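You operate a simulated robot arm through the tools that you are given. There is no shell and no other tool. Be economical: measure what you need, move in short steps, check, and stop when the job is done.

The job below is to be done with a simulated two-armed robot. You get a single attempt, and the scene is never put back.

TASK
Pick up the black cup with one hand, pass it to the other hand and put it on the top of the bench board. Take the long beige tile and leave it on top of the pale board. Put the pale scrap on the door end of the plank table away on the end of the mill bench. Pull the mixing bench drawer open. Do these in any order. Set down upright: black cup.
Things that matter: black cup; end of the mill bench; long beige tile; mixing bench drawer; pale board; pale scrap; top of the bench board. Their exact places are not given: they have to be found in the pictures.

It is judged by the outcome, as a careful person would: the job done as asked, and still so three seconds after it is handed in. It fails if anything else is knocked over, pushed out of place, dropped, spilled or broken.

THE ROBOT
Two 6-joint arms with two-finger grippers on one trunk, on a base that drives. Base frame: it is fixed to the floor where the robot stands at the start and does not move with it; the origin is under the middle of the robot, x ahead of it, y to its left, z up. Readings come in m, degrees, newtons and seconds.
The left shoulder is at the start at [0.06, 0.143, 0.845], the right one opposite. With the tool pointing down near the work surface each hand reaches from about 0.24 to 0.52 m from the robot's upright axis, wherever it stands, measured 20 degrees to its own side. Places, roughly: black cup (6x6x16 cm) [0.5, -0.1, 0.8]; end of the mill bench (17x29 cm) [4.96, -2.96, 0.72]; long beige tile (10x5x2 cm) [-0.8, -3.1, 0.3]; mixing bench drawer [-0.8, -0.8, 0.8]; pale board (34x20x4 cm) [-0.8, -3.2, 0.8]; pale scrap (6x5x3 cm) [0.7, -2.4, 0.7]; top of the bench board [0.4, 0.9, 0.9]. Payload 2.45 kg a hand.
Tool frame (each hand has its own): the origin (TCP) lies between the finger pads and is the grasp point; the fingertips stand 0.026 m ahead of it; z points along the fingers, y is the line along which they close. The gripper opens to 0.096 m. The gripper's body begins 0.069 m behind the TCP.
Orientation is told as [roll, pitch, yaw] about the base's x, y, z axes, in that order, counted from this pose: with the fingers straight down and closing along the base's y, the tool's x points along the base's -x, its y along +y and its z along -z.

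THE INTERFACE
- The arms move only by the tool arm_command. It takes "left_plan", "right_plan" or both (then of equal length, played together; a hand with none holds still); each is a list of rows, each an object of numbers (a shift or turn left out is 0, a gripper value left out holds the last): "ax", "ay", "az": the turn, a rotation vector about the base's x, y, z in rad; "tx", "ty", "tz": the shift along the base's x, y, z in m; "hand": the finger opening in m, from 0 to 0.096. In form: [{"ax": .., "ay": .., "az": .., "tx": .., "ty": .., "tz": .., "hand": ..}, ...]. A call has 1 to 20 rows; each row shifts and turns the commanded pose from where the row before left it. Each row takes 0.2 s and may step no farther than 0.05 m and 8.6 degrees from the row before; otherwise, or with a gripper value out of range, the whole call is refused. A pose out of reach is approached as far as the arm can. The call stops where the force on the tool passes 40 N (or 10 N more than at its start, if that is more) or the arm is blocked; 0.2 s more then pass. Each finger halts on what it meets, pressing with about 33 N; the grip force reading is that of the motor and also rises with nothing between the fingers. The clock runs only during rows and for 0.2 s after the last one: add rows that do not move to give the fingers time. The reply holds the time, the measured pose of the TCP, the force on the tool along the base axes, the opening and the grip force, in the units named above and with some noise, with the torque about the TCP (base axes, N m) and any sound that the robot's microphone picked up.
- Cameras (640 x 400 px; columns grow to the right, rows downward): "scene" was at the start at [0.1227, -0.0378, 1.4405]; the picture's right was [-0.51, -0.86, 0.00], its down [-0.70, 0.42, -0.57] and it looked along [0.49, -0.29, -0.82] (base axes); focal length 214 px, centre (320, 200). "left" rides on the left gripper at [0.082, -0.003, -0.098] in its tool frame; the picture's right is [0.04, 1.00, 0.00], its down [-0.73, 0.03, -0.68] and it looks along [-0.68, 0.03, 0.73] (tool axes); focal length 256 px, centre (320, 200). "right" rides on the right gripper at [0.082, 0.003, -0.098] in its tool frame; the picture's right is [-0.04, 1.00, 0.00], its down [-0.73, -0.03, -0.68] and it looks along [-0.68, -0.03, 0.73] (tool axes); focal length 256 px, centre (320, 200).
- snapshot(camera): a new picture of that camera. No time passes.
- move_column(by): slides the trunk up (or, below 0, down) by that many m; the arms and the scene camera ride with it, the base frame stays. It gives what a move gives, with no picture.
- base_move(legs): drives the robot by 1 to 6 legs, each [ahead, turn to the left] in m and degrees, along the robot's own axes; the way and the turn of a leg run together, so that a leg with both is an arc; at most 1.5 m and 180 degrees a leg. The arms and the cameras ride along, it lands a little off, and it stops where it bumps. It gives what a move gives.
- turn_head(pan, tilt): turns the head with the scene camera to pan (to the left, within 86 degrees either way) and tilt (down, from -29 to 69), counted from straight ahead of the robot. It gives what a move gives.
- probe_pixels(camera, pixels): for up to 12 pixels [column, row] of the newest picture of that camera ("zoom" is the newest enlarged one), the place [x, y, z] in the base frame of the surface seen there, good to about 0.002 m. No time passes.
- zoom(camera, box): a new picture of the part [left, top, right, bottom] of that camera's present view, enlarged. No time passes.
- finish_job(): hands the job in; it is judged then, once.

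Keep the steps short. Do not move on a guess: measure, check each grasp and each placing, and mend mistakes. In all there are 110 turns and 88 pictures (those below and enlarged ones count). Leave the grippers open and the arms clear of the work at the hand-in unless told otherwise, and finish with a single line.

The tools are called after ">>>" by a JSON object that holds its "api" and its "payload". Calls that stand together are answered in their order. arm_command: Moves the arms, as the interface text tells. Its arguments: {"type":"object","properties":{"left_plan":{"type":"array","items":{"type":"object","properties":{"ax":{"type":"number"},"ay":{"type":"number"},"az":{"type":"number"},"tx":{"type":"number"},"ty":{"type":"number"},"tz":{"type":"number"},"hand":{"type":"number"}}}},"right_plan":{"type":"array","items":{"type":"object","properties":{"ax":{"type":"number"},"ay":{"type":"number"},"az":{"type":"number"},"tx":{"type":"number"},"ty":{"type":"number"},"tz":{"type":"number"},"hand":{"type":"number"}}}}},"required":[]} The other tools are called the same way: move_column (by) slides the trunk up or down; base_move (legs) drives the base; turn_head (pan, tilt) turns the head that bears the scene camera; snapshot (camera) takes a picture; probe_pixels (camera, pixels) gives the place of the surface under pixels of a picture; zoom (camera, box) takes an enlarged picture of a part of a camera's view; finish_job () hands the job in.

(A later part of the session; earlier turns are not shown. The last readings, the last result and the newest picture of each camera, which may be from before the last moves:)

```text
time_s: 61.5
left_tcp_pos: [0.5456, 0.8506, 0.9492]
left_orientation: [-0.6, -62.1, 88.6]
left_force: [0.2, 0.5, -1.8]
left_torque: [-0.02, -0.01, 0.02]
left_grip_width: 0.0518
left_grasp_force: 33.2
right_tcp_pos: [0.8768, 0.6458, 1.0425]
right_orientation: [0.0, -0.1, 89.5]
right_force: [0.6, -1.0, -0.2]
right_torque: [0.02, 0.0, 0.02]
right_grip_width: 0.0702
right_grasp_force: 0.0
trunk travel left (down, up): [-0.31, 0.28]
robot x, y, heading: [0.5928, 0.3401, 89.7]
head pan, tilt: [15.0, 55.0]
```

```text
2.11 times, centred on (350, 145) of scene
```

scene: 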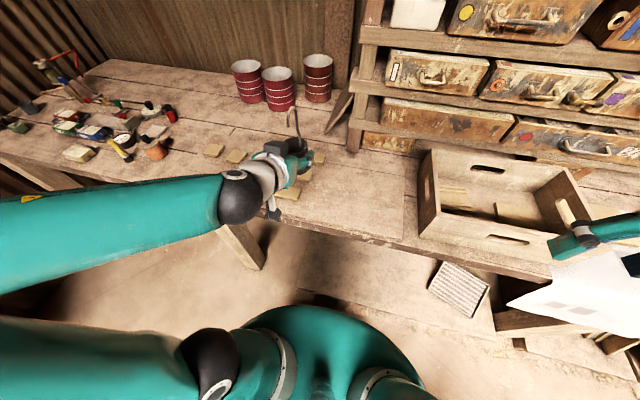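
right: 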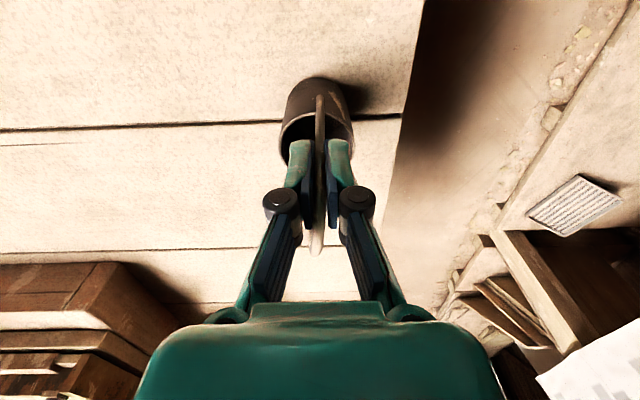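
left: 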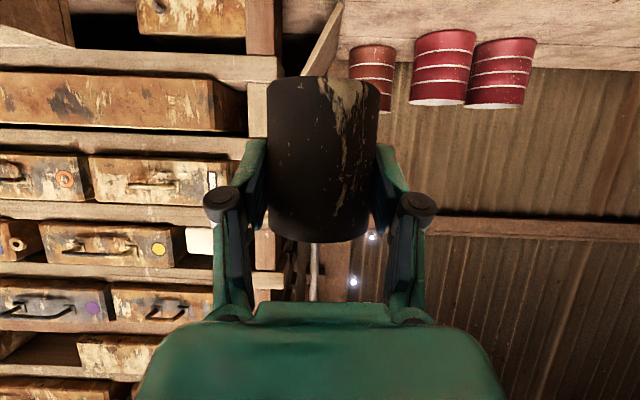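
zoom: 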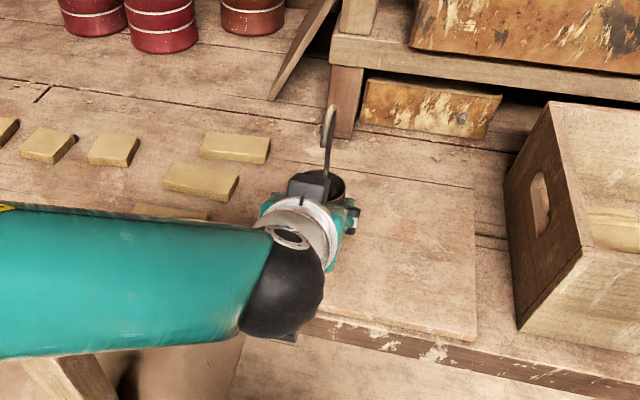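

About 3 cm remain. I lower with the arm in small steps and watch the force.

>>> {"api": "arm_command", "payload": {"left_plan": [{"tz": -0.01}, {"tz": -0.008}, {"tz": -0.005}, {"tz": -0.003}, {}]}}

>>> {"api": "arm_command", "payload": {"left_plan": [{"tz": -0.002}, {"tz": -0.001}, {}]}}

>>> {"api": "snapshot", "payload": {"camera": "left"}}

```text
time_s: 62.7
left_tcp_pos: [0.5466, 0.8516, 0.9225]
left_orientation: [-0.6, -62.0, 88.5]
left_force: [-0.1, 0.1, -1.1]
left_torque: [0.0, -0.01, -0.03]
left_grip_width: 0.052
left_grasp_force: 33.5
right_tcp_pos: [0.8766, 0.6465, 1.0429]
right_orientation: [-0.1, 0.1, 89.5]
right_force: [-0.3, -0.7, 0.1]
right_torque: [0.02, -0.02, 0.01]
right_grip_width: 0.0699
right_grasp_force: 0.0
trunk travel left (down, up): [-0.31, 0.28]
robot x, y, heading: [0.5972, 0.3446, 89.6]
head pan, tilt: [15.0, 55.0]
```

```text
time_s: 63.5
left_tcp_pos: [0.5443, 0.8518, 0.92]
left_orientation: [-0.3, -62.1, 88.5]
left_force: [0.0, -0.7, -1.5]
left_torque: [0.0, 0.01, -0.01]
left_grip_width: 0.0517
left_grasp_force: 33.2
right_tcp_pos: [0.8758, 0.6458, 1.0426]
right_orientation: [0.0, 0.1, 89.5]
right_force: [-0.4, -0.4, -0.3]
right_torque: [0.01, -0.02, 0.02]
right_grip_width: 0.0699
right_grasp_force: 0.0
trunk travel left (down, up): [-0.31, 0.28]
robot x, y, heading: [0.595, 0.3474, 90.0]
head pan, tilt: [15.0, 55.0]
```

```text
56 pictures are left
```

left: 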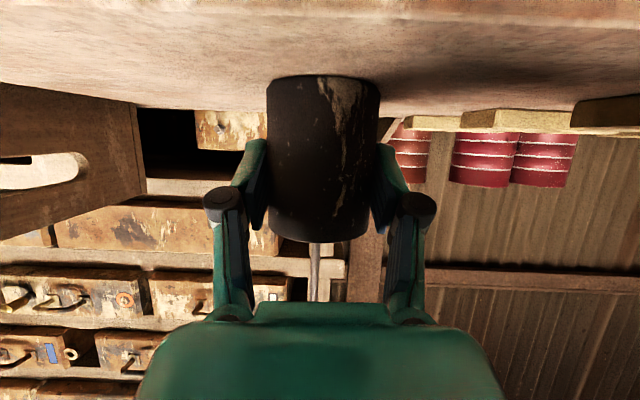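

The cup is almost touching, with no contact force yet. I go down in 1 mm steps.

>>> {"api": "arm_command", "payload": {"left_plan": [{"tz": -0.001}, {"tz": -0.001}, {}]}}

>>> {"api": "arm_command", "payload": {"left_plan": [{"tz": -0.001}, {"tz": -0.001}, {}]}}

>>> {"api": "zoom", "payload": {"camera": "left", "box": [220, 50, 420, 175]}}

```text
time_s: 64.3
left_tcp_pos: [0.546, 0.8512, 0.9202]
left_orientation: [-0.7, -62.3, 88.5]
left_force: [0.3, 0.9, 7.4]
left_torque: [0.34, 0.06, -0.01]
left_grip_width: 0.0519
left_grasp_force: 33.1
right_tcp_pos: [0.8761, 0.6454, 1.0419]
right_orientation: [0.0, -0.1, 89.5]
right_force: [-0.6, -1.6, 0.0]
right_torque: [-0.04, 0.02, 0.02]
right_grip_width: 0.0698
right_grasp_force: 0.1
trunk travel left (down, up): [-0.31, 0.28]
robot x, y, heading: [0.599, 0.3437, 89.8]
head pan, tilt: [15.0, 55.0]
```

```text
time_s: 65.1
left_tcp_pos: [0.5449, 0.8518, 0.9198]
left_orientation: [-0.6, -62.5, 88.7]
left_force: [1.2, 3.8, 22.8]
left_torque: [0.35, 0.07, -0.15]
left_grip_width: 0.0521
left_grasp_force: 32.7
right_tcp_pos: [0.8771, 0.6448, 1.0434]
right_orientation: [0.0, 0.0, 89.6]
right_force: [-0.2, -0.5, -0.2]
right_torque: [-0.02, -0.01, 0.04]
right_grip_width: 0.0699
right_grasp_force: 0.0
trunk travel left (down, up): [-0.31, 0.28]
robot x, y, heading: [0.5966, 0.3423, 89.4]
head pan, tilt: [15.0, 55.0]
```

```text
3.20 times, centred on (320, 112) of left
```

zoom: 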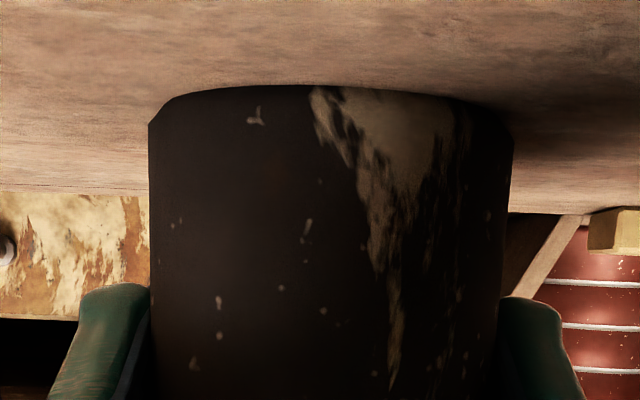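

Firm contact at 22.8 N. I ease up slightly, open the hand and retreat straight back toward the robot.

>>> {"api": "arm_command", "payload": {"left_plan": [{"tz": 0.002}, {"hand": 0.09}, {}, {}, {}, {"ty": -0.02}, {"ty": -0.03}, {"ty": -0.04}, {"ty": -0.04}, {}]}}

>>> {"api": "snapshot", "payload": {"camera": "scene"}}

```text
time_s: 67.5
left_tcp_pos: [0.5145, 0.7427, 0.9089]
left_orientation: [-1.1, -59.9, 95.4]
left_force: [0.5, -0.1, 0.4]
left_torque: [0.02, -0.02, 0.0]
left_grip_width: 0.0902
left_grasp_force: 0.0
right_tcp_pos: [0.8761, 0.6446, 1.0435]
right_orientation: [-0.1, 0.0, 89.6]
right_force: [-0.4, 0.6, -0.3]
right_torque: [0.0, -0.01, 0.0]
right_grip_width: 0.0698
right_grasp_force: 0.0
trunk travel left (down, up): [-0.31, 0.28]
robot x, y, heading: [0.5948, 0.3438, 89.4]
head pan, tilt: [15.0, 55.0]
stopped in row 10 (left hand): the arm was blocked; the commanded pose is now the measured one
```

```text
54 pictures are left
```

scene: 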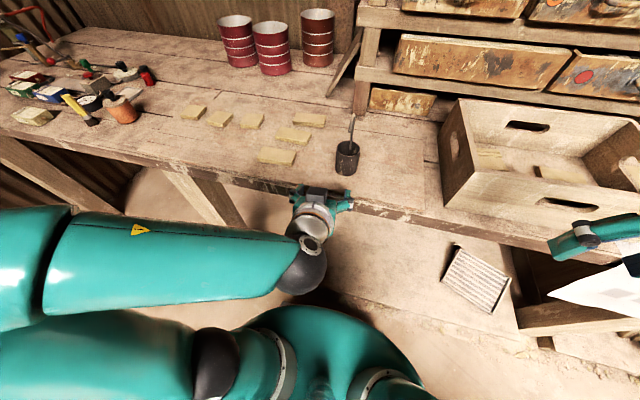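

The cup stands upright on the board. I raise the trunk and straighten out the left hand.

>>> {"api": "move_column", "payload": {"by": 0.16}}

>>> {"api": "zoom", "payload": {"camera": "scene", "box": [200, 50, 500, 240]}}

```text
time_s: 69.3
left_tcp_pos: [0.5167, 0.7423, 1.0695]
left_orientation: [-1.3, -60.0, 95.3]
left_force: [0.2, -0.9, 1.0]
left_torque: [0.02, 0.04, -0.01]
left_grip_width: 0.0898
left_grasp_force: 0.1
right_tcp_pos: [0.8774, 0.6461, 1.2033]
right_orientation: [0.0, 0.1, 89.4]
right_force: [-0.3, -0.8, -0.3]
right_torque: [0.02, -0.01, 0.01]
right_grip_width: 0.0701
right_grasp_force: 0.1
trunk travel left (down, up): [-0.47, 0.12]
robot x, y, heading: [0.5974, 0.3453, 89.6]
head pan, tilt: [15.0, 55.0]
```

```text
2.11 times, centred on (350, 145) of scene
```

zoom: 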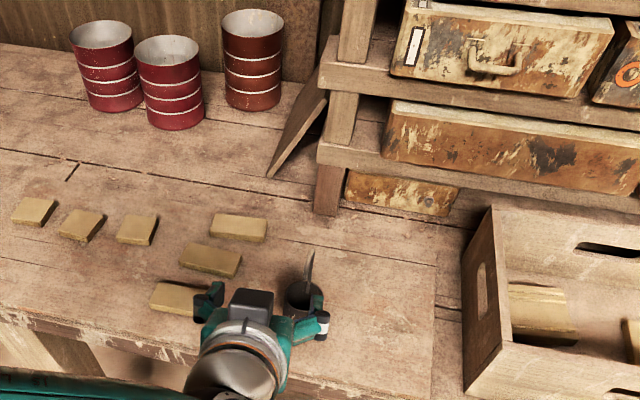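

>>> {"api": "arm_command", "payload": {"left_plan": [{"tz": 0.03, "ty": -0.01}, {"tz": 0.03, "ty": -0.01}, {"ax": -0.131, "tx": -0.02, "tz": 0.01}, {"ax": -0.131, "tx": -0.02, "tz": 0.01}, {"ax": -0.131, "tx": -0.02, "tz": 0.01}, {"ax": -0.131, "tx": -0.02}, {"ax": -0.131, "tx": -0.02}, {"ax": -0.131, "tx": -0.02}, {"ax": -0.131, "tx": -0.01}, {"ax": -0.131}, {}]}}

>>> {"api": "turn_head", "payload": {"pan": -86, "tilt": 25}}

>>> {"api": "snapshot", "payload": {"camera": "scene"}}

```text
time_s: 71.7
left_tcp_pos: [0.3853, 0.7229, 1.1591]
left_orientation: [3.4, -0.1, 92.6]
left_force: [-0.3, 0.7, 0.1]
left_torque: [-0.01, 0.0, -0.01]
left_grip_width: 0.0901
left_grasp_force: 0.1
right_tcp_pos: [0.8771, 0.6444, 1.2035]
right_orientation: [-0.1, 0.0, 89.5]
right_force: [0.2, 1.1, 0.1]
right_torque: [0.0, 0.0, 0.0]
right_grip_width: 0.0699
right_grasp_force: 0.0
trunk travel left (down, up): [-0.47, 0.12]
robot x, y, heading: [0.596, 0.3464, 89.6]
head pan, tilt: [15.0, 55.0]
```

```text
time_s: 73.5
left_tcp_pos: [0.3862, 0.7221, 1.1597]
left_orientation: [3.5, 0.0, 92.6]
left_force: [0.4, 0.1, -0.3]
left_torque: [0.02, 0.01, -0.04]
left_grip_width: 0.0899
left_grasp_force: 0.2
right_tcp_pos: [0.8759, 0.6447, 1.2036]
right_orientation: [0.0, 0.0, 89.5]
right_force: [-0.3, -0.6, 0.8]
right_torque: [0.02, -0.01, -0.02]
right_grip_width: 0.0701
right_grasp_force: 0.1
trunk travel left (down, up): [-0.47, 0.12]
robot x, y, heading: [0.5975, 0.3448, 89.5]
head pan, tilt: [-85.9, 25.0]
```

```text
52 pictures are left
```

scene: 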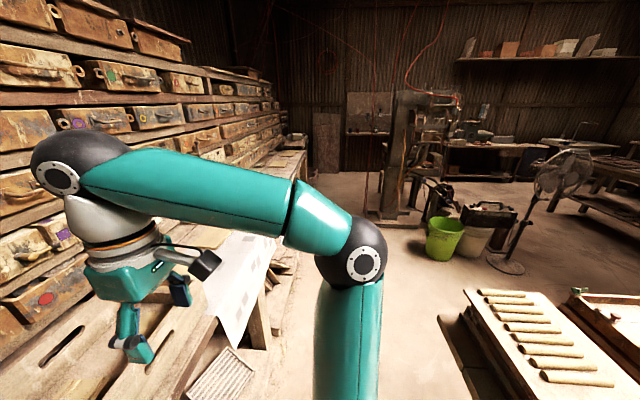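

The cup is placed. I back out along the way I came to the corridor at x≈-0.13, then turn to heading -90° and drive toward the mixing bench drawer.

>>> {"api": "base_move", "payload": {"legs": [[0, -70], [-0.72, 0], [0, -110]]}}

>>> {"api": "turn_head", "payload": {"pan": 0, "tilt": 35}}

>>> {"api": "snapshot", "payload": {"camera": "scene"}}

```text
time_s: 77.5
left_tcp_pos: [0.8881, 0.6659, 1.1602]
left_orientation: [3.5, 0.0, 21.8]
left_force: [0.6, -0.2, 0.2]
left_torque: [0.05, 0.01, 0.01]
left_grip_width: 0.0899
left_grasp_force: 0.0
right_tcp_pos: [0.977, 0.1764, 1.2033]
right_orientation: [0.2, 0.1, 18.7]
right_force: [0.7, 0.0, -1.0]
right_torque: [0.03, 0.03, -0.02]
right_grip_width: 0.0701
right_grasp_force: 0.1
trunk travel left (down, up): [-0.47, 0.12]
robot x, y, heading: [0.5866, 0.3732, 18.7]
head pan, tilt: [-85.9, 25.0]
stopped in leg 1: the robot was blocked; the commanded pose is now the measured one
```

```text
time_s: 79.0
left_tcp_pos: [0.8874, 0.6667, 1.1603]
left_orientation: [3.5, 0.0, 21.9]
left_force: [-0.5, 0.4, 0.1]
left_torque: [-0.03, 0.01, -0.03]
left_grip_width: 0.0903
left_grasp_force: 0.1
right_tcp_pos: [0.9773, 0.1777, 1.2035]
right_orientation: [0.0, 0.0, 18.8]
right_force: [-0.1, 0.6, 0.4]
right_torque: [0.03, -0.02, 0.01]
right_grip_width: 0.0701
right_grasp_force: 0.1
trunk travel left (down, up): [-0.47, 0.12]
robot x, y, heading: [0.5884, 0.376, 18.8]
head pan, tilt: [0.0, 35.0]
```

```text
51 pictures are left
```

scene: 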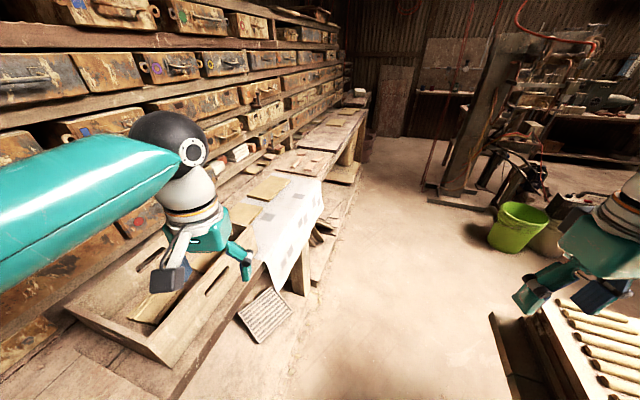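

It stopped at 18.8°, when the rear corner touched the table corner; that is close enough. Backing straight from here clears it.

>>> {"api": "base_move", "payload": {"legs": [[0, 2], [-0.75, 0]]}}

>>> {"api": "base_move", "payload": {"legs": [[0, -111]]}}

>>> {"api": "snapshot", "payload": {"camera": "scene"}}

```text
time_s: 83.5
left_tcp_pos: [0.1792, 0.4096, 1.1609]
left_orientation: [3.4, -0.1, 23.9]
left_force: [0.0, 0.4, 0.2]
left_torque: [0.0, -0.02, 0.0]
left_grip_width: 0.0899
left_grasp_force: 0.0
right_tcp_pos: [0.285, -0.0741, 1.2039]
right_orientation: [-0.1, 0.0, 20.8]
right_force: [0.3, -0.8, 0.6]
right_torque: [-0.01, -0.02, -0.01]
right_grip_width: 0.0698
right_grasp_force: 0.1
trunk travel left (down, up): [-0.47, 0.12]
robot x, y, heading: [-0.1096, 0.1096, 20.9]
head pan, tilt: [0.0, 35.0]
```

```text
time_s: 87.4
left_tcp_pos: [0.2517, -0.0985, 1.1618]
left_orientation: [3.5, -0.1, -52.0]
left_force: [-0.2, 0.2, 0.1]
left_torque: [0.07, -0.04, -0.02]
left_grip_width: 0.0901
left_grasp_force: 0.0
right_tcp_pos: [-0.1928, -0.3204, 1.2053]
right_orientation: [0.3, 0.0, -55.1]
right_force: [-0.3, 0.0, -0.1]
right_torque: [-0.01, -0.04, 0.0]
right_grip_width: 0.07
right_grasp_force: 0.1
trunk travel left (down, up): [-0.47, 0.12]
robot x, y, heading: [-0.0816, 0.1308, -55.8]
head pan, tilt: [0.0, 35.0]
stopped in leg 1: the robot was blocked; the commanded pose is now the measured one
```

```text
50 pictures are left
```

scene: 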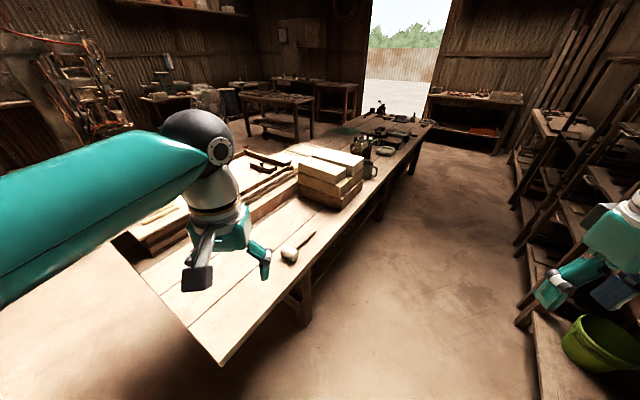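

It is blocked again at -56°. There is a ladder-like frame on the right, so I look that way.

>>> {"api": "turn_head", "payload": {"pan": -60, "tilt": 40}}

>>> {"api": "snapshot", "payload": {"camera": "scene"}}

>>> {"api": "turn_head", "payload": {"pan": 60, "tilt": 50}}

>>> {"api": "snapshot", "payload": {"camera": "scene"}}

```text
time_s: 88.7
left_tcp_pos: [0.2536, -0.0968, 1.1616]
left_orientation: [3.4, 0.0, -51.9]
left_force: [0.5, -0.8, -0.6]
left_torque: [-0.01, -0.02, 0.03]
left_grip_width: 0.0902
left_grasp_force: 0.0
right_tcp_pos: [-0.1918, -0.3186, 1.206]
right_orientation: [0.0, -0.1, -55.1]
right_force: [-0.9, 0.1, 0.3]
right_torque: [0.02, -0.02, 0.02]
right_grip_width: 0.0699
right_grasp_force: 0.0
trunk travel left (down, up): [-0.47, 0.12]
robot x, y, heading: [-0.0828, 0.1321, -55.4]
head pan, tilt: [-60.0, 40.0]
```

```text
49 pictures are left
```

scene: 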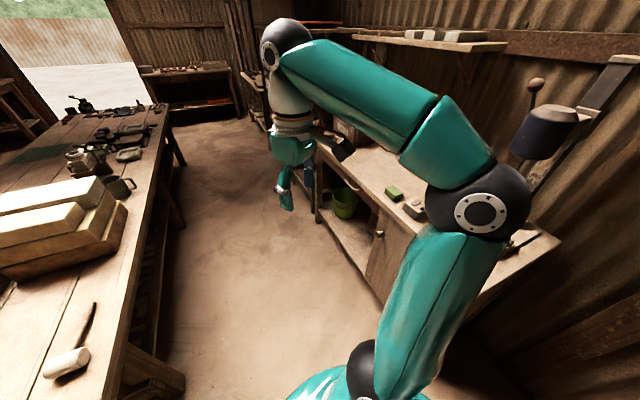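

```text
time_s: 90.7
left_tcp_pos: [0.2536, -0.0962, 1.1619]
left_orientation: [3.4, -0.2, -51.9]
left_force: [0.4, -1.0, -0.1]
left_torque: [-0.02, 0.01, 0.01]
left_grip_width: 0.0897
left_grasp_force: 0.0
right_tcp_pos: [-0.1921, -0.3184, 1.2055]
right_orientation: [0.1, -0.1, -55.2]
right_force: [-1.1, 0.0, -0.4]
right_torque: [-0.01, 0.04, 0.01]
right_grip_width: 0.0701
right_grasp_force: 0.2
trunk travel left (down, up): [-0.47, 0.12]
robot x, y, heading: [-0.0815, 0.1339, -55.5]
head pan, tilt: [60.0, 50.0]
```

```text
48 pictures are left
```

scene: 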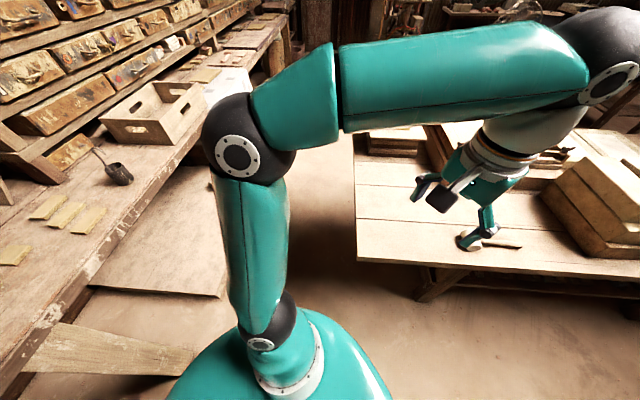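

>>> {"api": "probe_pixels", "payload": {"camera": "scene", "pixels": [[150, 355], [190, 355], [60, 340], [180, 372], [120, 172], [430, 290], [360, 260]]}}

```text
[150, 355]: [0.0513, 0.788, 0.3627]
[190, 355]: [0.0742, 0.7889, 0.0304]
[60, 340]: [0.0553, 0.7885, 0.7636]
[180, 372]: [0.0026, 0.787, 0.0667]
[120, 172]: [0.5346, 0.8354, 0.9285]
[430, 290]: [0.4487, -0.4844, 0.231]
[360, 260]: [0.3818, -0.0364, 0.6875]
```

I need to see what sits behind the robot, so I look to the left rear and the right rear.

>>> {"api": "turn_head", "payload": {"pan": 86, "tilt": 60}}

>>> {"api": "snapshot", "payload": {"camera": "scene"}}

>>> {"api": "turn_head", "payload": {"pan": -86, "tilt": 60}}

>>> {"api": "snapshot", "payload": {"camera": "scene"}}

```text
time_s: 91.6
left_tcp_pos: [0.2526, -0.0971, 1.1619]
left_orientation: [3.4, -0.2, -51.9]
left_force: [0.9, -0.1, -0.6]
left_torque: [0.03, 0.03, -0.02]
left_grip_width: 0.09
left_grasp_force: 0.1
right_tcp_pos: [-0.192, -0.3184, 1.2066]
right_orientation: [0.1, -0.1, -55.1]
right_force: [-0.5, 0.1, -0.5]
right_torque: [-0.01, 0.01, 0.02]
right_grip_width: 0.0699
right_grasp_force: 0.1
trunk travel left (down, up): [-0.47, 0.12]
robot x, y, heading: [-0.0819, 0.1341, -55.3]
head pan, tilt: [85.9, 60.0]
```

```text
47 pictures are left
```

scene: 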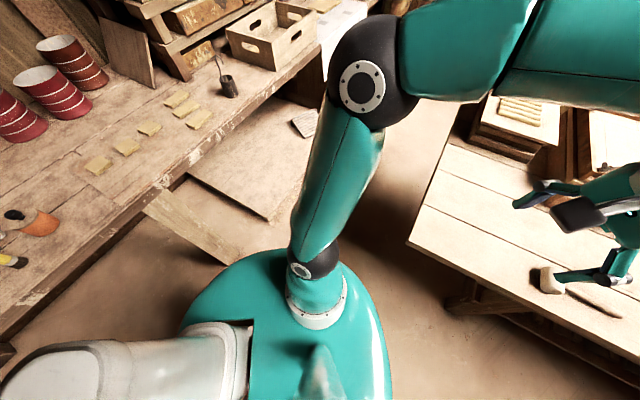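

```text
time_s: 94.2
left_tcp_pos: [0.2532, -0.0968, 1.162]
left_orientation: [3.3, -0.2, -51.9]
left_force: [-0.5, -1.6, 0.1]
left_torque: [0.0, 0.0, 0.05]
left_grip_width: 0.0902
left_grasp_force: 0.0
right_tcp_pos: [-0.1917, -0.317, 1.2053]
right_orientation: [0.1, -0.1, -55.2]
right_force: [-0.9, -0.1, 0.5]
right_torque: [-0.02, -0.01, 0.04]
right_grip_width: 0.07
right_grasp_force: 0.1
trunk travel left (down, up): [-0.47, 0.12]
robot x, y, heading: [-0.0833, 0.1328, -55.5]
head pan, tilt: [-85.9, 60.0]
```

```text
46 pictures are left
```

scene: 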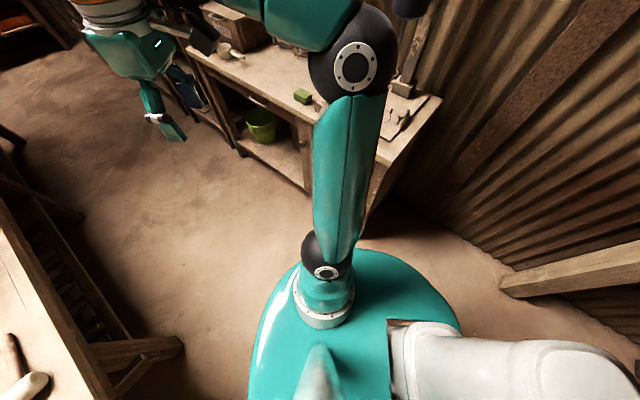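

>>> {"api": "probe_pixels", "payload": {"camera": "scene", "pixels": [[370, 252], [430, 290], [458, 322], [262, 310], [250, 380], [440, 300], [600, 360], [350, 115], [305, 185], [500, 270], [180, 345], [325, 190]]}}

```text
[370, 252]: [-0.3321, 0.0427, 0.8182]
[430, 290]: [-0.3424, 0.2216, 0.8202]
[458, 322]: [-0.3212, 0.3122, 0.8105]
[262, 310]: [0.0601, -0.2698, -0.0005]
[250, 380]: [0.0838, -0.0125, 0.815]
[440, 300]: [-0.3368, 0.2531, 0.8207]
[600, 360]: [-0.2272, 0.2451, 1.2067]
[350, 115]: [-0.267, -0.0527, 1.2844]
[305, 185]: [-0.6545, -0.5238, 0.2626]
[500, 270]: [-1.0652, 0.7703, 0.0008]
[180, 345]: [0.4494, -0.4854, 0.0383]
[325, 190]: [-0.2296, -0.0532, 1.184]
```

Nothing is obviously touching. I test a small further turn and read how the pose responds.

>>> {"api": "base_move", "payload": {"legs": [[0, -10]]}}

```text
time_s: 95.3
left_tcp_pos: [0.2076, -0.1523, 1.1626]
left_orientation: [3.4, -0.2, -62.0]
left_force: [-0.4, 0.4, -0.1]
left_torque: [0.0, 0.03, 0.0]
left_grip_width: 0.09
left_grasp_force: 0.0
right_tcp_pos: [-0.2687, -0.2928, 1.2056]
right_orientation: [0.0, -0.1, -65.2]
right_force: [0.0, 0.2, 0.3]
right_torque: [0.0, -0.01, 0.01]
right_grip_width: 0.07
right_grasp_force: 0.0
trunk travel left (down, up): [-0.47, 0.12]
robot x, y, heading: [-0.079, 0.133, -65.6]
head pan, tilt: [-85.9, 60.0]
```

It turned freely this time, so I continue to -90°.

>>> {"api": "base_move", "payload": {"legs": [[0, -24.4]]}}

>>> {"api": "turn_head", "payload": {"pan": -45, "tilt": 35}}

>>> {"api": "snapshot", "payload": {"camera": "scene"}}

```text
time_s: 97.1
left_tcp_pos: [0.0636, -0.2446, 1.1622]
left_orientation: [3.4, -0.1, -86.5]
left_force: [0.1, -0.2, 0.1]
left_torque: [0.03, -0.01, -0.01]
left_grip_width: 0.0899
left_grasp_force: 0.1
right_tcp_pos: [-0.4282, -0.1747, 1.2063]
right_orientation: [0.2, -0.1, -89.7]
right_force: [-0.3, -1.2, 0.2]
right_torque: [0.04, 0.02, 0.03]
right_grip_width: 0.0698
right_grasp_force: 0.2
trunk travel left (down, up): [-0.47, 0.12]
robot x, y, heading: [-0.0658, 0.1302, -90.5]
head pan, tilt: [-85.9, 60.0]
```

```text
time_s: 98.2
left_tcp_pos: [0.0626, -0.2445, 1.1634]
left_orientation: [3.5, -0.2, -86.5]
left_force: [0.1, 0.3, -0.1]
left_torque: [0.02, 0.01, 0.01]
left_grip_width: 0.0901
left_grasp_force: 0.0
right_tcp_pos: [-0.4284, -0.1754, 1.2058]
right_orientation: [0.1, -0.1, -89.7]
right_force: [-0.2, -0.1, 0.9]
right_torque: [-0.01, -0.02, 0.02]
right_grip_width: 0.0701
right_grasp_force: 0.1
trunk travel left (down, up): [-0.47, 0.12]
robot x, y, heading: [-0.0645, 0.1322, -90.2]
head pan, tilt: [-45.0, 35.0]
```

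```text
45 pictures are left
```

scene: 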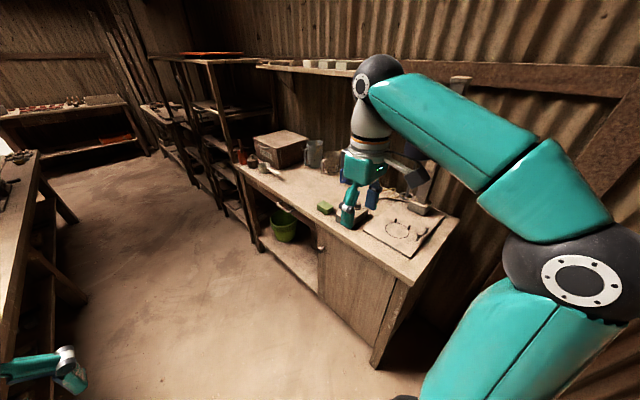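

Now I drive down the corridor to the drawer.

>>> {"api": "base_move", "payload": {"legs": [[0.92, -2]]}}

>>> {"api": "turn_head", "payload": {"pan": -80, "tilt": 40}}

>>> {"api": "snapshot", "payload": {"camera": "scene"}}

```text
time_s: 103.1
left_tcp_pos: [0.0381, -1.1692, 1.1621]
left_orientation: [3.5, -0.1, -88.3]
left_force: [-0.1, 0.3, 0.4]
left_torque: [0.01, -0.03, 0.03]
left_grip_width: 0.0901
left_grasp_force: 0.0
right_tcp_pos: [-0.4532, -1.0835, 1.2055]
right_orientation: [0.1, -0.2, -91.5]
right_force: [0.1, -0.5, -0.2]
right_torque: [0.02, -0.01, -0.01]
right_grip_width: 0.0702
right_grasp_force: 0.1
trunk travel left (down, up): [-0.47, 0.12]
robot x, y, heading: [-0.0817, -0.7887, -91.9]
head pan, tilt: [-45.0, 35.0]
```

```text
time_s: 104.1
left_tcp_pos: [0.0377, -1.1685, 1.1638]
left_orientation: [3.4, -0.1, -88.4]
left_force: [0.2, -0.5, 0.3]
left_torque: [0.02, -0.02, 0.02]
left_grip_width: 0.0904
left_grasp_force: 0.0
right_tcp_pos: [-0.4523, -1.0825, 1.2059]
right_orientation: [0.1, -0.2, -91.6]
right_force: [0.2, 0.1, 0.0]
right_torque: [0.0, -0.01, -0.01]
right_grip_width: 0.0701
right_grasp_force: 0.0
trunk travel left (down, up): [-0.47, 0.12]
robot x, y, heading: [-0.0807, -0.7865, -92.1]
head pan, tilt: [-80.0, 40.0]
```

```text
44 pictures are left
```

scene: 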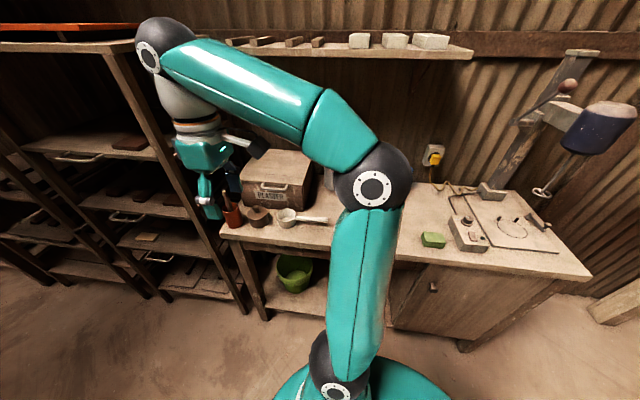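

>>> {"api": "probe_pixels", "payload": {"camera": "scene", "pixels": [[130, 90], [180, 190], [225, 270], [245, 232], [240, 300], [60, 43], [100, 30], [232, 210], [288, 215], [0, 130], [275, 245], [350, 270]]}}

```text
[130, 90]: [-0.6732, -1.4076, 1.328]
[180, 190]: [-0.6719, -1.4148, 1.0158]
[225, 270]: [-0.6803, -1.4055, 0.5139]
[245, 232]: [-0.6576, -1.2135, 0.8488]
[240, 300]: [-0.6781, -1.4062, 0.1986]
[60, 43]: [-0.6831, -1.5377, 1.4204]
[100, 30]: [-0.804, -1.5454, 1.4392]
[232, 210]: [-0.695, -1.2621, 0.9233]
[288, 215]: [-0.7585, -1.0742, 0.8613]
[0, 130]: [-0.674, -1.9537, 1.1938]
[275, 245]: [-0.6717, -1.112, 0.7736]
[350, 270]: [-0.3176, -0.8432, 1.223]
```

>>> {"api": "base_move", "payload": {"legs": [[0, -45], [0.05, 0], [0, -43]]}}

>>> {"api": "turn_head", "payload": {"pan": 0, "tilt": 55}}

>>> {"api": "snapshot", "payload": {"camera": "scene"}}

```text
time_s: 109.4
left_tcp_pos: [-0.4904, -0.9721, 1.1645]
left_orientation: [3.4, -0.1, -172.8]
left_force: [0.4, -0.2, 0.2]
left_torque: [-0.06, -0.05, 0.02]
left_grip_width: 0.09
left_grasp_force: 0.1
right_tcp_pos: [-0.4528, -0.4762, 1.2059]
right_orientation: [0.2, -0.2, -176.0]
right_force: [-0.5, 0.5, -1.3]
right_torque: [-0.05, -0.06, -0.01]
right_grip_width: 0.0699
right_grasp_force: 0.0
trunk travel left (down, up): [-0.47, 0.12]
robot x, y, heading: [-0.1169, -0.8547, -176.7]
head pan, tilt: [-80.0, 40.0]
stopped in leg 3: the robot was blocked; the commanded pose is now the measured one
```

```text
time_s: 110.9
left_tcp_pos: [-0.489, -0.9734, 1.165]
left_orientation: [3.2, -0.3, -172.8]
left_force: [1.1, 0.1, 0.5]
left_torque: [-0.03, 0.01, 0.01]
left_grip_width: 0.0903
left_grasp_force: 0.0
right_tcp_pos: [-0.4517, -0.4788, 1.2078]
right_orientation: [0.1, -0.1, -175.8]
right_force: [0.2, 0.6, 0.0]
right_torque: [0.04, 0.01, 0.03]
right_grip_width: 0.0701
right_grasp_force: 0.1
trunk travel left (down, up): [-0.47, 0.12]
robot x, y, heading: [-0.1135, -0.8584, -176.9]
head pan, tilt: [0.0, 55.0]
```

```text
43 pictures are left
```

scene: 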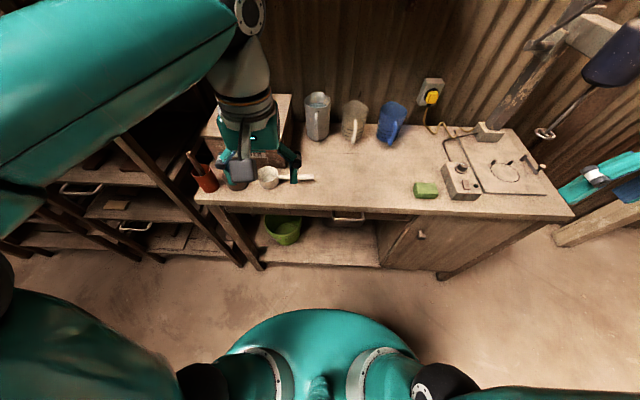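

I'm facing the bench and the drawer handle shows at (348,217). I zoom in and measure it.

>>> {"api": "zoom", "payload": {"camera": "scene", "box": [270, 170, 430, 270]}}

>>> {"api": "probe_pixels", "payload": {"camera": "zoom", "pixels": [[250, 180], [375, 180], [312, 185], [312, 193], [312, 172], [312, 205], [420, 185], [200, 175], [312, 160], [450, 195], [255, 190], [370, 190]]}}

```text
4.00 times, centred on (350, 220) of scene
```

zoom: 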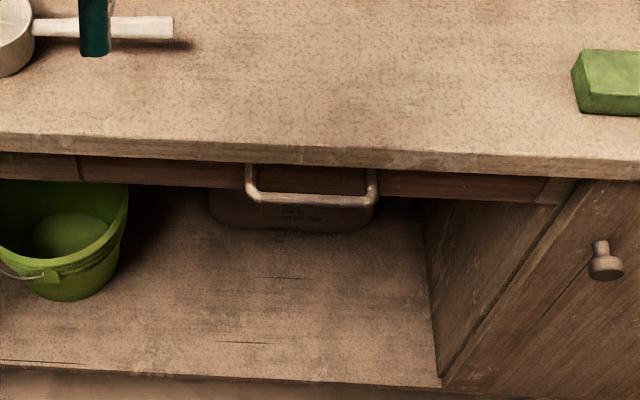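

```text
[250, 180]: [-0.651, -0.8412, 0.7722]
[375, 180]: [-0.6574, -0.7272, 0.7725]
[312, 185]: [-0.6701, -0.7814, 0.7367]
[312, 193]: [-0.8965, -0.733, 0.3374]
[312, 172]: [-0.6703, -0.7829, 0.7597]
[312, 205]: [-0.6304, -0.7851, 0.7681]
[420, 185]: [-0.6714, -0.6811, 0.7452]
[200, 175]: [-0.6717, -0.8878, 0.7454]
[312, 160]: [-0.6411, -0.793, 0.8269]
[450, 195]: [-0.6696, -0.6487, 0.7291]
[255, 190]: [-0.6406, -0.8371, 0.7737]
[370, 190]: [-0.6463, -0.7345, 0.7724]
```

The handle bar is at (-0.633,-0.785,0.768), with the drawer front at x -0.671 and the bench edge above it. I'll go in horizontally with the right hand, fingers above and below the bar. First I turn the base slightly left so the handle lies on the right hand's side.

>>> {"api": "base_move", "payload": {"legs": [[0, 14], [-0.04, 0]]}}

>>> {"api": "arm_command", "payload": {"right_plan": [{"tx": -0.03, "tz": -0.03, "ty": -0.02}, {"tx": -0.03, "tz": -0.03, "ty": -0.02}, {"tx": -0.03, "tz": -0.03, "ty": -0.02}, {"tx": -0.03, "tz": -0.03, "ty": -0.02}, {}]}}

```text
time_s: 112.7
left_tcp_pos: [-0.4077, -1.0468, 1.1655]
left_orientation: [3.3, -0.4, -158.8]
left_force: [0.7, 0.8, 1.0]
left_torque: [-0.05, 0.09, 0.02]
left_grip_width: 0.09
left_grasp_force: 0.1
right_tcp_pos: [-0.4903, -0.5564, 1.2083]
right_orientation: [0.1, -0.4, -162.0]
right_force: [2.6, 0.3, 0.5]
right_torque: [-0.06, 0.11, 0.01]
right_grip_width: 0.0697
right_grasp_force: 0.1
trunk travel left (down, up): [-0.47, 0.12]
robot x, y, heading: [-0.0745, -0.8425, -162.7]
head pan, tilt: [0.0, 55.0]
```

```text
time_s: 113.9
left_tcp_pos: [-0.4107, -1.05, 1.1653]
left_orientation: [3.3, -0.3, -158.7]
left_force: [0.8, -0.3, -0.3]
left_torque: [0.05, 0.02, 0.01]
left_grip_width: 0.09
left_grasp_force: 0.1
right_tcp_pos: [-0.6117, -0.6374, 1.0894]
right_orientation: [0.1, -0.3, -162.0]
right_force: [-0.1, -0.1, 0.6]
right_torque: [0.0, 0.04, 0.03]
right_grip_width: 0.07
right_grasp_force: 0.1
trunk travel left (down, up): [-0.47, 0.12]
robot x, y, heading: [-0.0766, -0.84, -163.3]
head pan, tilt: [0.0, 55.0]
```

>>> {"api": "arm_command", "payload": {"right_plan": [{"az": -0.105}, {"az": -0.105}, {"az": -0.104}, {"ay": 0.131}, {"ay": 0.131}, {"ay": 0.131}, {"ay": 0.131}, {"ay": 0.131}, {"ay": 0.131}, {"ay": 0.131}, {"ay": 0.131}, {"ay": 0.131}, {"ay": 0.131}, {"ay": 0.131}, {"ay": 0.13}, {}]}}

>>> {"api": "arm_command", "payload": {"right_plan": [{"ax": 0.131}, {"ax": 0.131}, {"ax": 0.131}, {"ax": 0.131}, {"ax": 0.131}, {"ax": 0.131}, {"ax": 0.131}, {"ax": 0.131}, {"ax": 0.131}, {"ax": 0.131}, {"ax": 0.131}, {"ax": 0.13}, {}]}}

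```text
time_s: 117.3
left_tcp_pos: [-0.4097, -1.0494, 1.1654]
left_orientation: [3.3, -0.3, -158.8]
left_force: [-0.3, 0.2, 0.2]
left_torque: [0.02, 0.0, 0.02]
left_grip_width: 0.0904
left_grasp_force: 0.0
right_tcp_pos: [-0.6296, -0.6747, 1.1246]
right_orientation: [172.9, -89.8, 6.7]
right_force: [1.1, 0.0, -0.3]
right_torque: [0.01, 0.02, 0.0]
right_grip_width: 0.0699
right_grasp_force: 0.1
right hand out of reach, approached as far as the arm can: row 14, 15
trunk travel left (down, up): [-0.47, 0.12]
robot x, y, heading: [-0.0801, -0.8433, -163.0]
head pan, tilt: [0.0, 55.0]
```

```text
time_s: 120.1
left_tcp_pos: [-0.4102, -1.0495, 1.1655]
left_orientation: [3.2, -0.2, -158.8]
left_force: [0.0, 0.5, -0.1]
left_torque: [0.0, -0.02, 0.03]
left_grip_width: 0.09
left_grasp_force: 0.1
right_tcp_pos: [-0.6263, -0.6757, 1.1241]
right_orientation: [-89.7, 0.2, -90.0]
right_force: [-0.5, 0.0, 0.1]
right_torque: [0.01, 0.0, 0.03]
right_grip_width: 0.07
right_grasp_force: 0.1
trunk travel left (down, up): [-0.47, 0.12]
robot x, y, heading: [-0.073, -0.8439, -162.8]
head pan, tilt: [0.0, 55.0]
```

The orientation is right, pointing -x with the camera to the side. I move to in front of the handle, with x -0.58 and y -0.785, and descend to z 0.80 first.

>>> {"api": "arm_command", "payload": {"right_plan": [{"tx": 0.023, "ty": -0.037}, {"tx": 0.023, "ty": -0.037}, {"ty": -0.035}, {"tz": -0.04}, {"tz": -0.04}, {"tz": -0.04}, {"tz": -0.04}, {"tz": -0.04}, {"tz": -0.04}, {"tz": -0.04}, {"tz": -0.04}, {}]}}

>>> {"api": "snapshot", "payload": {"camera": "scene"}}

```text
time_s: 122.7
left_tcp_pos: [-0.4106, -1.0495, 1.1665]
left_orientation: [3.4, -0.2, -158.7]
left_force: [0.1, 0.0, -0.3]
left_torque: [0.01, 0.02, 0.03]
left_grip_width: 0.0902
left_grasp_force: 0.1
right_tcp_pos: [-0.6382, -0.8079, 0.831]
right_orientation: [-89.8, 0.1, -89.6]
right_force: [0.3, 0.1, -0.6]
right_torque: [-0.01, -0.02, -0.01]
right_grip_width: 0.0721
right_grasp_force: 0.0
right hand out of reach, approached as far as the arm can: row 1, 2, 4, 5, 6, 11
trunk travel left (down, up): [-0.47, 0.12]
robot x, y, heading: [-0.0764, -0.8422, -162.8]
head pan, tilt: [0.0, 55.0]
```

```text
41 pictures are left
```

scene: 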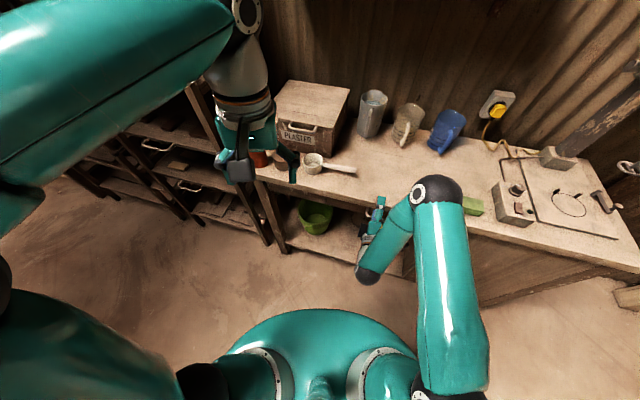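

The fingers straddle the bench top edge without touching. I back the base by 5 cm to pull them clear.

>>> {"api": "base_move", "payload": {"legs": [[-0.05, 0]]}}

>>> {"api": "snapshot", "payload": {"camera": "right"}}

```text
time_s: 123.6
left_tcp_pos: [-0.3607, -1.0339, 1.1671]
left_orientation: [3.3, -0.3, -158.8]
left_force: [0.9, 0.0, -0.4]
left_torque: [-0.02, 0.07, 0.01]
left_grip_width: 0.09
left_grasp_force: 0.1
right_tcp_pos: [-0.5871, -0.7931, 0.8317]
right_orientation: [-89.9, 0.1, -89.7]
right_force: [-0.2, 0.0, 0.8]
right_torque: [-0.01, -0.08, -0.02]
right_grip_width: 0.07
right_grasp_force: 0.1
trunk travel left (down, up): [-0.47, 0.12]
robot x, y, heading: [-0.0287, -0.8292, -162.9]
head pan, tilt: [0.0, 55.0]
```

```text
40 pictures are left
```

right: 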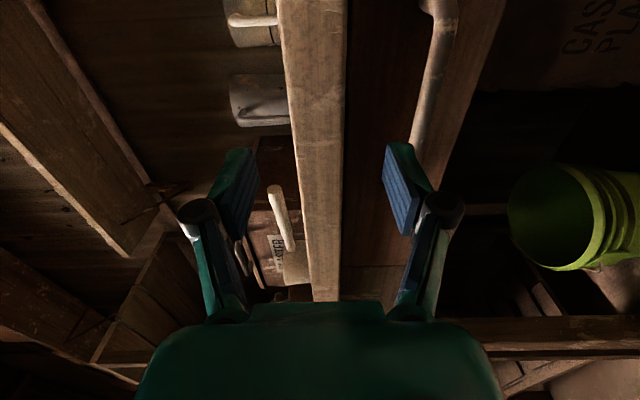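

The bench edge strip sits between the fingers and the handle is below (to the right in the image). I narrow the hand to 0.045, lower the trunk by 0.064 and look again.

>>> {"api": "arm_command", "payload": {"right_plan": [{"hand": 0.045}, {}, {}]}}

>>> {"api": "move_column", "payload": {"by": -0.064}}

>>> {"api": "snapshot", "payload": {"camera": "right"}}

```text
time_s: 124.4
left_tcp_pos: [-0.3613, -1.0347, 1.1652]
left_orientation: [3.3, -0.2, -158.9]
left_force: [0.5, 0.2, 0.0]
left_torque: [0.0, 0.0, 0.01]
left_grip_width: 0.0901
left_grasp_force: 0.1
right_tcp_pos: [-0.5885, -0.7936, 0.83]
right_orientation: [-89.8, 0.2, -89.8]
right_force: [-0.1, 0.4, 0.3]
right_torque: [0.0, 0.0, 0.01]
right_grip_width: 0.0451
right_grasp_force: 0.1
trunk travel left (down, up): [-0.47, 0.12]
robot x, y, heading: [-0.0286, -0.8316, -162.8]
head pan, tilt: [0.0, 55.0]
```

```text
time_s: 125.5
left_tcp_pos: [-0.362, -1.0343, 1.1029]
left_orientation: [3.3, -0.1, -158.8]
left_force: [0.0, -0.1, 0.0]
left_torque: [0.0, 0.0, 0.0]
left_grip_width: 0.0897
left_grasp_force: 0.0
right_tcp_pos: [-0.5882, -0.7945, 0.7668]
right_orientation: [-89.7, 0.1, -89.7]
right_force: [-0.1, 0.2, 0.2]
right_torque: [-0.02, -0.01, 0.01]
right_grip_width: 0.0452
right_grasp_force: 0.0
trunk travel left (down, up): [-0.406, 0.184]
robot x, y, heading: [-0.0295, -0.8277, -162.8]
head pan, tilt: [0.0, 55.0]
```

```text
39 pictures are left
```

right: 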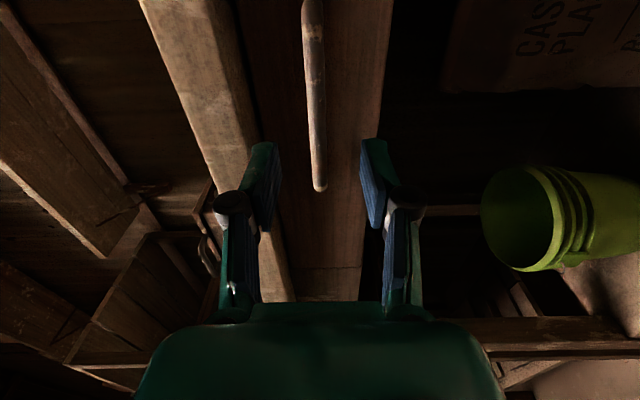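

The bar is centred between the fingers. I advance 4.2 cm and close.

>>> {"api": "arm_command", "payload": {"right_plan": [{"tx": -0.014}, {"tx": -0.014}, {"tx": -0.014}, {}, {"hand": 0.0}, {}, {}, {}, {}]}}

>>> {"api": "snapshot", "payload": {"camera": "right"}}

```text
time_s: 127.5
left_tcp_pos: [-0.3601, -1.0343, 1.1004]
left_orientation: [3.3, -0.2, -158.9]
left_force: [0.0, 0.0, 0.0]
left_torque: [-0.05, -0.02, 0.0]
left_grip_width: 0.09
left_grasp_force: 0.0
right_tcp_pos: [-0.6303, -0.7961, 0.7678]
right_orientation: [-89.8, 0.1, -90.1]
right_force: [-0.2, 1.0, 4.7]
right_torque: [-0.07, 0.05, -0.09]
right_grip_width: 0.0098
right_grasp_force: 36.9
trunk travel left (down, up): [-0.406, 0.184]
robot x, y, heading: [-0.028, -0.8285, -163.1]
head pan, tilt: [0.0, 55.0]
```

```text
38 pictures are left
```

right: 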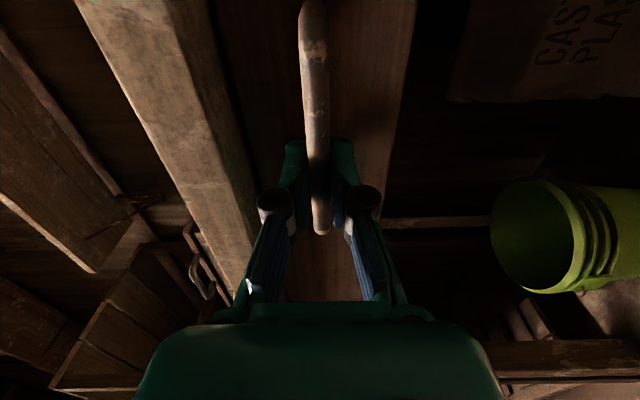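

The bar is gripped (9.8 mm). I pull along +x.

>>> {"api": "arm_command", "payload": {"right_plan": [{"tx": 0.015}, {"tx": 0.02}, {"tx": 0.02}, {"tx": 0.02}, {"tx": 0.02}, {"tx": 0.02}, {}]}}

```text
time_s: 128.5
left_tcp_pos: [-0.3609, -1.0343, 1.1029]
left_orientation: [3.3, -0.2, -158.8]
left_force: [0.0, -0.1, 0.0]
left_torque: [-0.04, 0.06, 0.0]
left_grip_width: 0.09
left_grasp_force: 0.0
right_tcp_pos: [-0.5759, -0.7967, 0.7675]
right_orientation: [-87.6, 0.5, -90.7]
right_force: [1.1, 4.3, -13.8]
right_torque: [-0.58, -0.16, -1.16]
right_grip_width: 0.0099
right_grasp_force: 37.6
right hand out of reach, approached as far as the arm can: row 3, 4, 5
trunk travel left (down, up): [-0.406, 0.184]
robot x, y, heading: [-0.0304, -0.8264, -162.9]
head pan, tilt: [0.0, 55.0]
stopped in row 5 (right hand): the force on the tool passed its limit at 47 N (the readings are from after the stop); the commanded pose is now the measured one
```

The drawer has moved 5 cm, to the arm's folding limit. The bar is now clear of the bench edge, so I can take it from above. I open, slide off sideways, lift, and turn the hand to point down.

>>> {"api": "arm_command", "payload": {"right_plan": [{"hand": 0.035}, {}, {}, {"ty": 0.03}, {"ty": 0.03}, {"ty": 0.03}, {"ty": 0.03}, {}]}}

>>> {"api": "snapshot", "payload": {"camera": "scene"}}

```text
time_s: 130.3
left_tcp_pos: [-0.3641, -1.0355, 1.1021]
left_orientation: [3.3, -0.1, -158.8]
left_force: [-0.8, 0.2, -0.6]
left_torque: [-0.01, 0.06, 0.0]
left_grip_width: 0.0898
left_grasp_force: 0.0
right_tcp_pos: [-0.5767, -0.7562, 0.788]
right_orientation: [-87.3, 0.7, -90.7]
right_force: [0.7, -9.0, -22.4]
right_torque: [-0.55, -0.08, 0.16]
right_grip_width: 0.0503
right_grasp_force: 11.4
right hand out of reach, approached as far as the arm can: row 4, 5, 6, 7
trunk travel left (down, up): [-0.406, 0.184]
robot x, y, heading: [-0.0253, -0.8279, -162.5]
head pan, tilt: [0.0, 55.0]
```

```text
37 pictures are left
```

scene: 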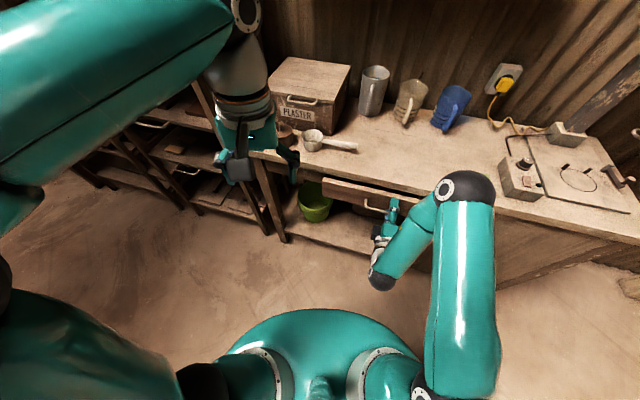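

Moving right folds the arm too much. I slide the other way (-y), which takes the wrist away from the shoulder.

>>> {"api": "arm_command", "payload": {"right_plan": [{"ty": -0.02, "tz": -0.01}, {"ty": -0.02, "tz": -0.01}, {}]}}

>>> {"api": "arm_command", "payload": {"right_plan": [{"ty": -0.02}, {"ty": -0.03}, {"ty": -0.03}, {}]}}

```text
time_s: 131.1
left_tcp_pos: [-0.3615, -1.0339, 1.102]
left_orientation: [3.3, -0.2, -158.8]
left_force: [-0.2, 0.3, 0.3]
left_torque: [0.02, -0.03, -0.02]
left_grip_width: 0.0904
left_grasp_force: 0.0
right_tcp_pos: [-0.5764, -0.7943, 0.7738]
right_orientation: [-88.2, 0.5, -90.4]
right_force: [0.4, 0.0, 0.6]
right_torque: [0.0, 0.02, -0.01]
right_grip_width: 0.0351
right_grasp_force: 0.0
trunk travel left (down, up): [-0.406, 0.184]
robot x, y, heading: [-0.027, -0.8268, -162.7]
head pan, tilt: [0.0, 55.0]
```

```text
time_s: 132.1
left_tcp_pos: [-0.361, -1.0351, 1.1035]
left_orientation: [3.3, -0.3, -158.7]
left_force: [-0.7, -0.5, -0.2]
left_torque: [0.0, 0.03, 0.03]
left_grip_width: 0.0905
left_grasp_force: 0.0
right_tcp_pos: [-0.5762, -0.8742, 0.7737]
right_orientation: [-88.2, 0.5, -90.7]
right_force: [-0.2, -0.8, 0.3]
right_torque: [0.01, 0.01, 0.01]
right_grip_width: 0.0352
right_grasp_force: 0.0
trunk travel left (down, up): [-0.406, 0.184]
robot x, y, heading: [-0.0253, -0.8301, -163.0]
head pan, tilt: [0.0, 55.0]
```

The hand is off the handle. I move the left hand aside, and then lift the right hand and turn it down.

>>> {"api": "arm_command", "payload": {"left_plan": [{"ty": -0.04, "tz": 0.02}, {"ty": -0.04, "tz": 0.02}, {"ty": -0.04, "tz": 0.02}, {"ty": -0.03, "tz": 0.02}, {}]}}

>>> {"api": "arm_command", "payload": {"right_plan": [{"tz": 0.04, "tx": -0.005}, {"tz": 0.04}, {"tz": 0.04}, {"tz": 0.04}, {"tz": 0.04}, {"ay": -0.131}, {"ay": -0.131}, {"ay": -0.131}, {"ay": -0.131}, {"ay": -0.131}, {"ay": -0.131}, {"ay": -0.131}, {"ay": -0.131}, {"ay": -0.131}, {"ay": -0.131}, {"ay": -0.131}, {"ay": -0.13}, {}]}}

>>> {"api": "snapshot", "payload": {"camera": "scene"}}

```text
time_s: 133.3
left_tcp_pos: [-0.359, -1.1823, 1.1659]
left_orientation: [3.3, -0.4, -158.8]
left_force: [-0.5, 0.0, -0.1]
left_torque: [-0.03, 0.0, 0.0]
left_grip_width: 0.0901
left_grasp_force: 0.1
left hand out of reach, approached as far as the arm can: row 4
right_tcp_pos: [-0.5763, -0.8739, 0.7736]
right_orientation: [-88.2, 0.5, -90.4]
right_force: [0.3, -0.9, -0.2]
right_torque: [0.0, 0.01, 0.02]
right_grip_width: 0.0351
right_grasp_force: 0.1
trunk travel left (down, up): [-0.406, 0.184]
robot x, y, heading: [-0.0261, -0.8264, -162.9]
head pan, tilt: [0.0, 55.0]
```

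```text
time_s: 137.1
left_tcp_pos: [-0.3586, -1.1825, 1.1669]
left_orientation: [3.2, -0.4, -158.9]
left_force: [0.1, 0.2, 0.5]
left_torque: [0.0, 0.0, 0.02]
left_grip_width: 0.09
left_grasp_force: 0.0
right_tcp_pos: [-0.5808, -0.8731, 0.9728]
right_orientation: [2.0, 0.6, -89.4]
right_force: [-0.2, 0.2, 0.1]
right_torque: [-0.01, 0.01, 0.02]
right_grip_width: 0.0351
right_grasp_force: 0.0
trunk travel left (down, up): [-0.406, 0.184]
robot x, y, heading: [-0.0285, -0.8286, -162.9]
head pan, tilt: [0.0, 55.0]
```

```text
36 pictures are left
```

scene: 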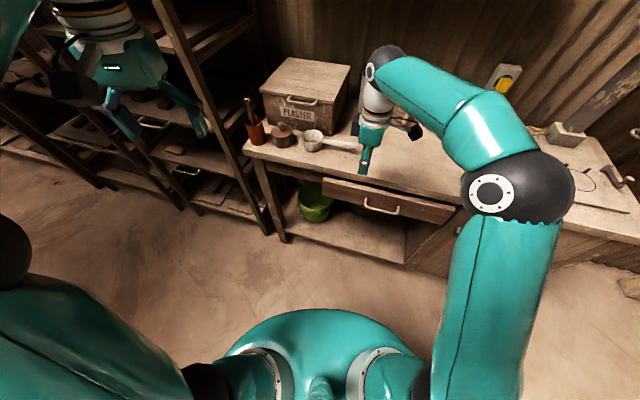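

Now the hand points down. I measure the open drawer and its bar.

>>> {"api": "zoom", "payload": {"camera": "scene", "box": [310, 150, 470, 250]}}

>>> {"api": "probe_pixels", "payload": {"camera": "scene", "pixels": [[367, 206], [382, 212], [396, 214], [390, 203], [375, 197], [400, 206], [340, 181], [382, 206]]}}

```text
4.00 times, centred on (390, 200) of scene
```

zoom: 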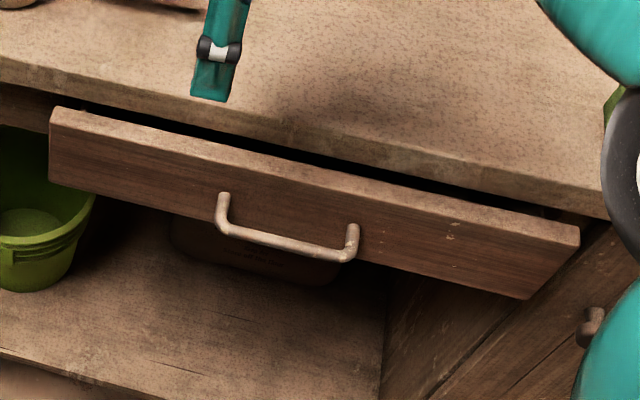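

```text
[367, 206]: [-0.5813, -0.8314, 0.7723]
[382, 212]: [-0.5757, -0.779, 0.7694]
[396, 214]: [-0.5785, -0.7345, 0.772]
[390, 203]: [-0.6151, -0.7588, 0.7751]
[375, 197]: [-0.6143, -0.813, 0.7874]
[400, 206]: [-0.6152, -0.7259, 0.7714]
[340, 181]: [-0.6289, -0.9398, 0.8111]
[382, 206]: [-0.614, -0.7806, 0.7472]
```

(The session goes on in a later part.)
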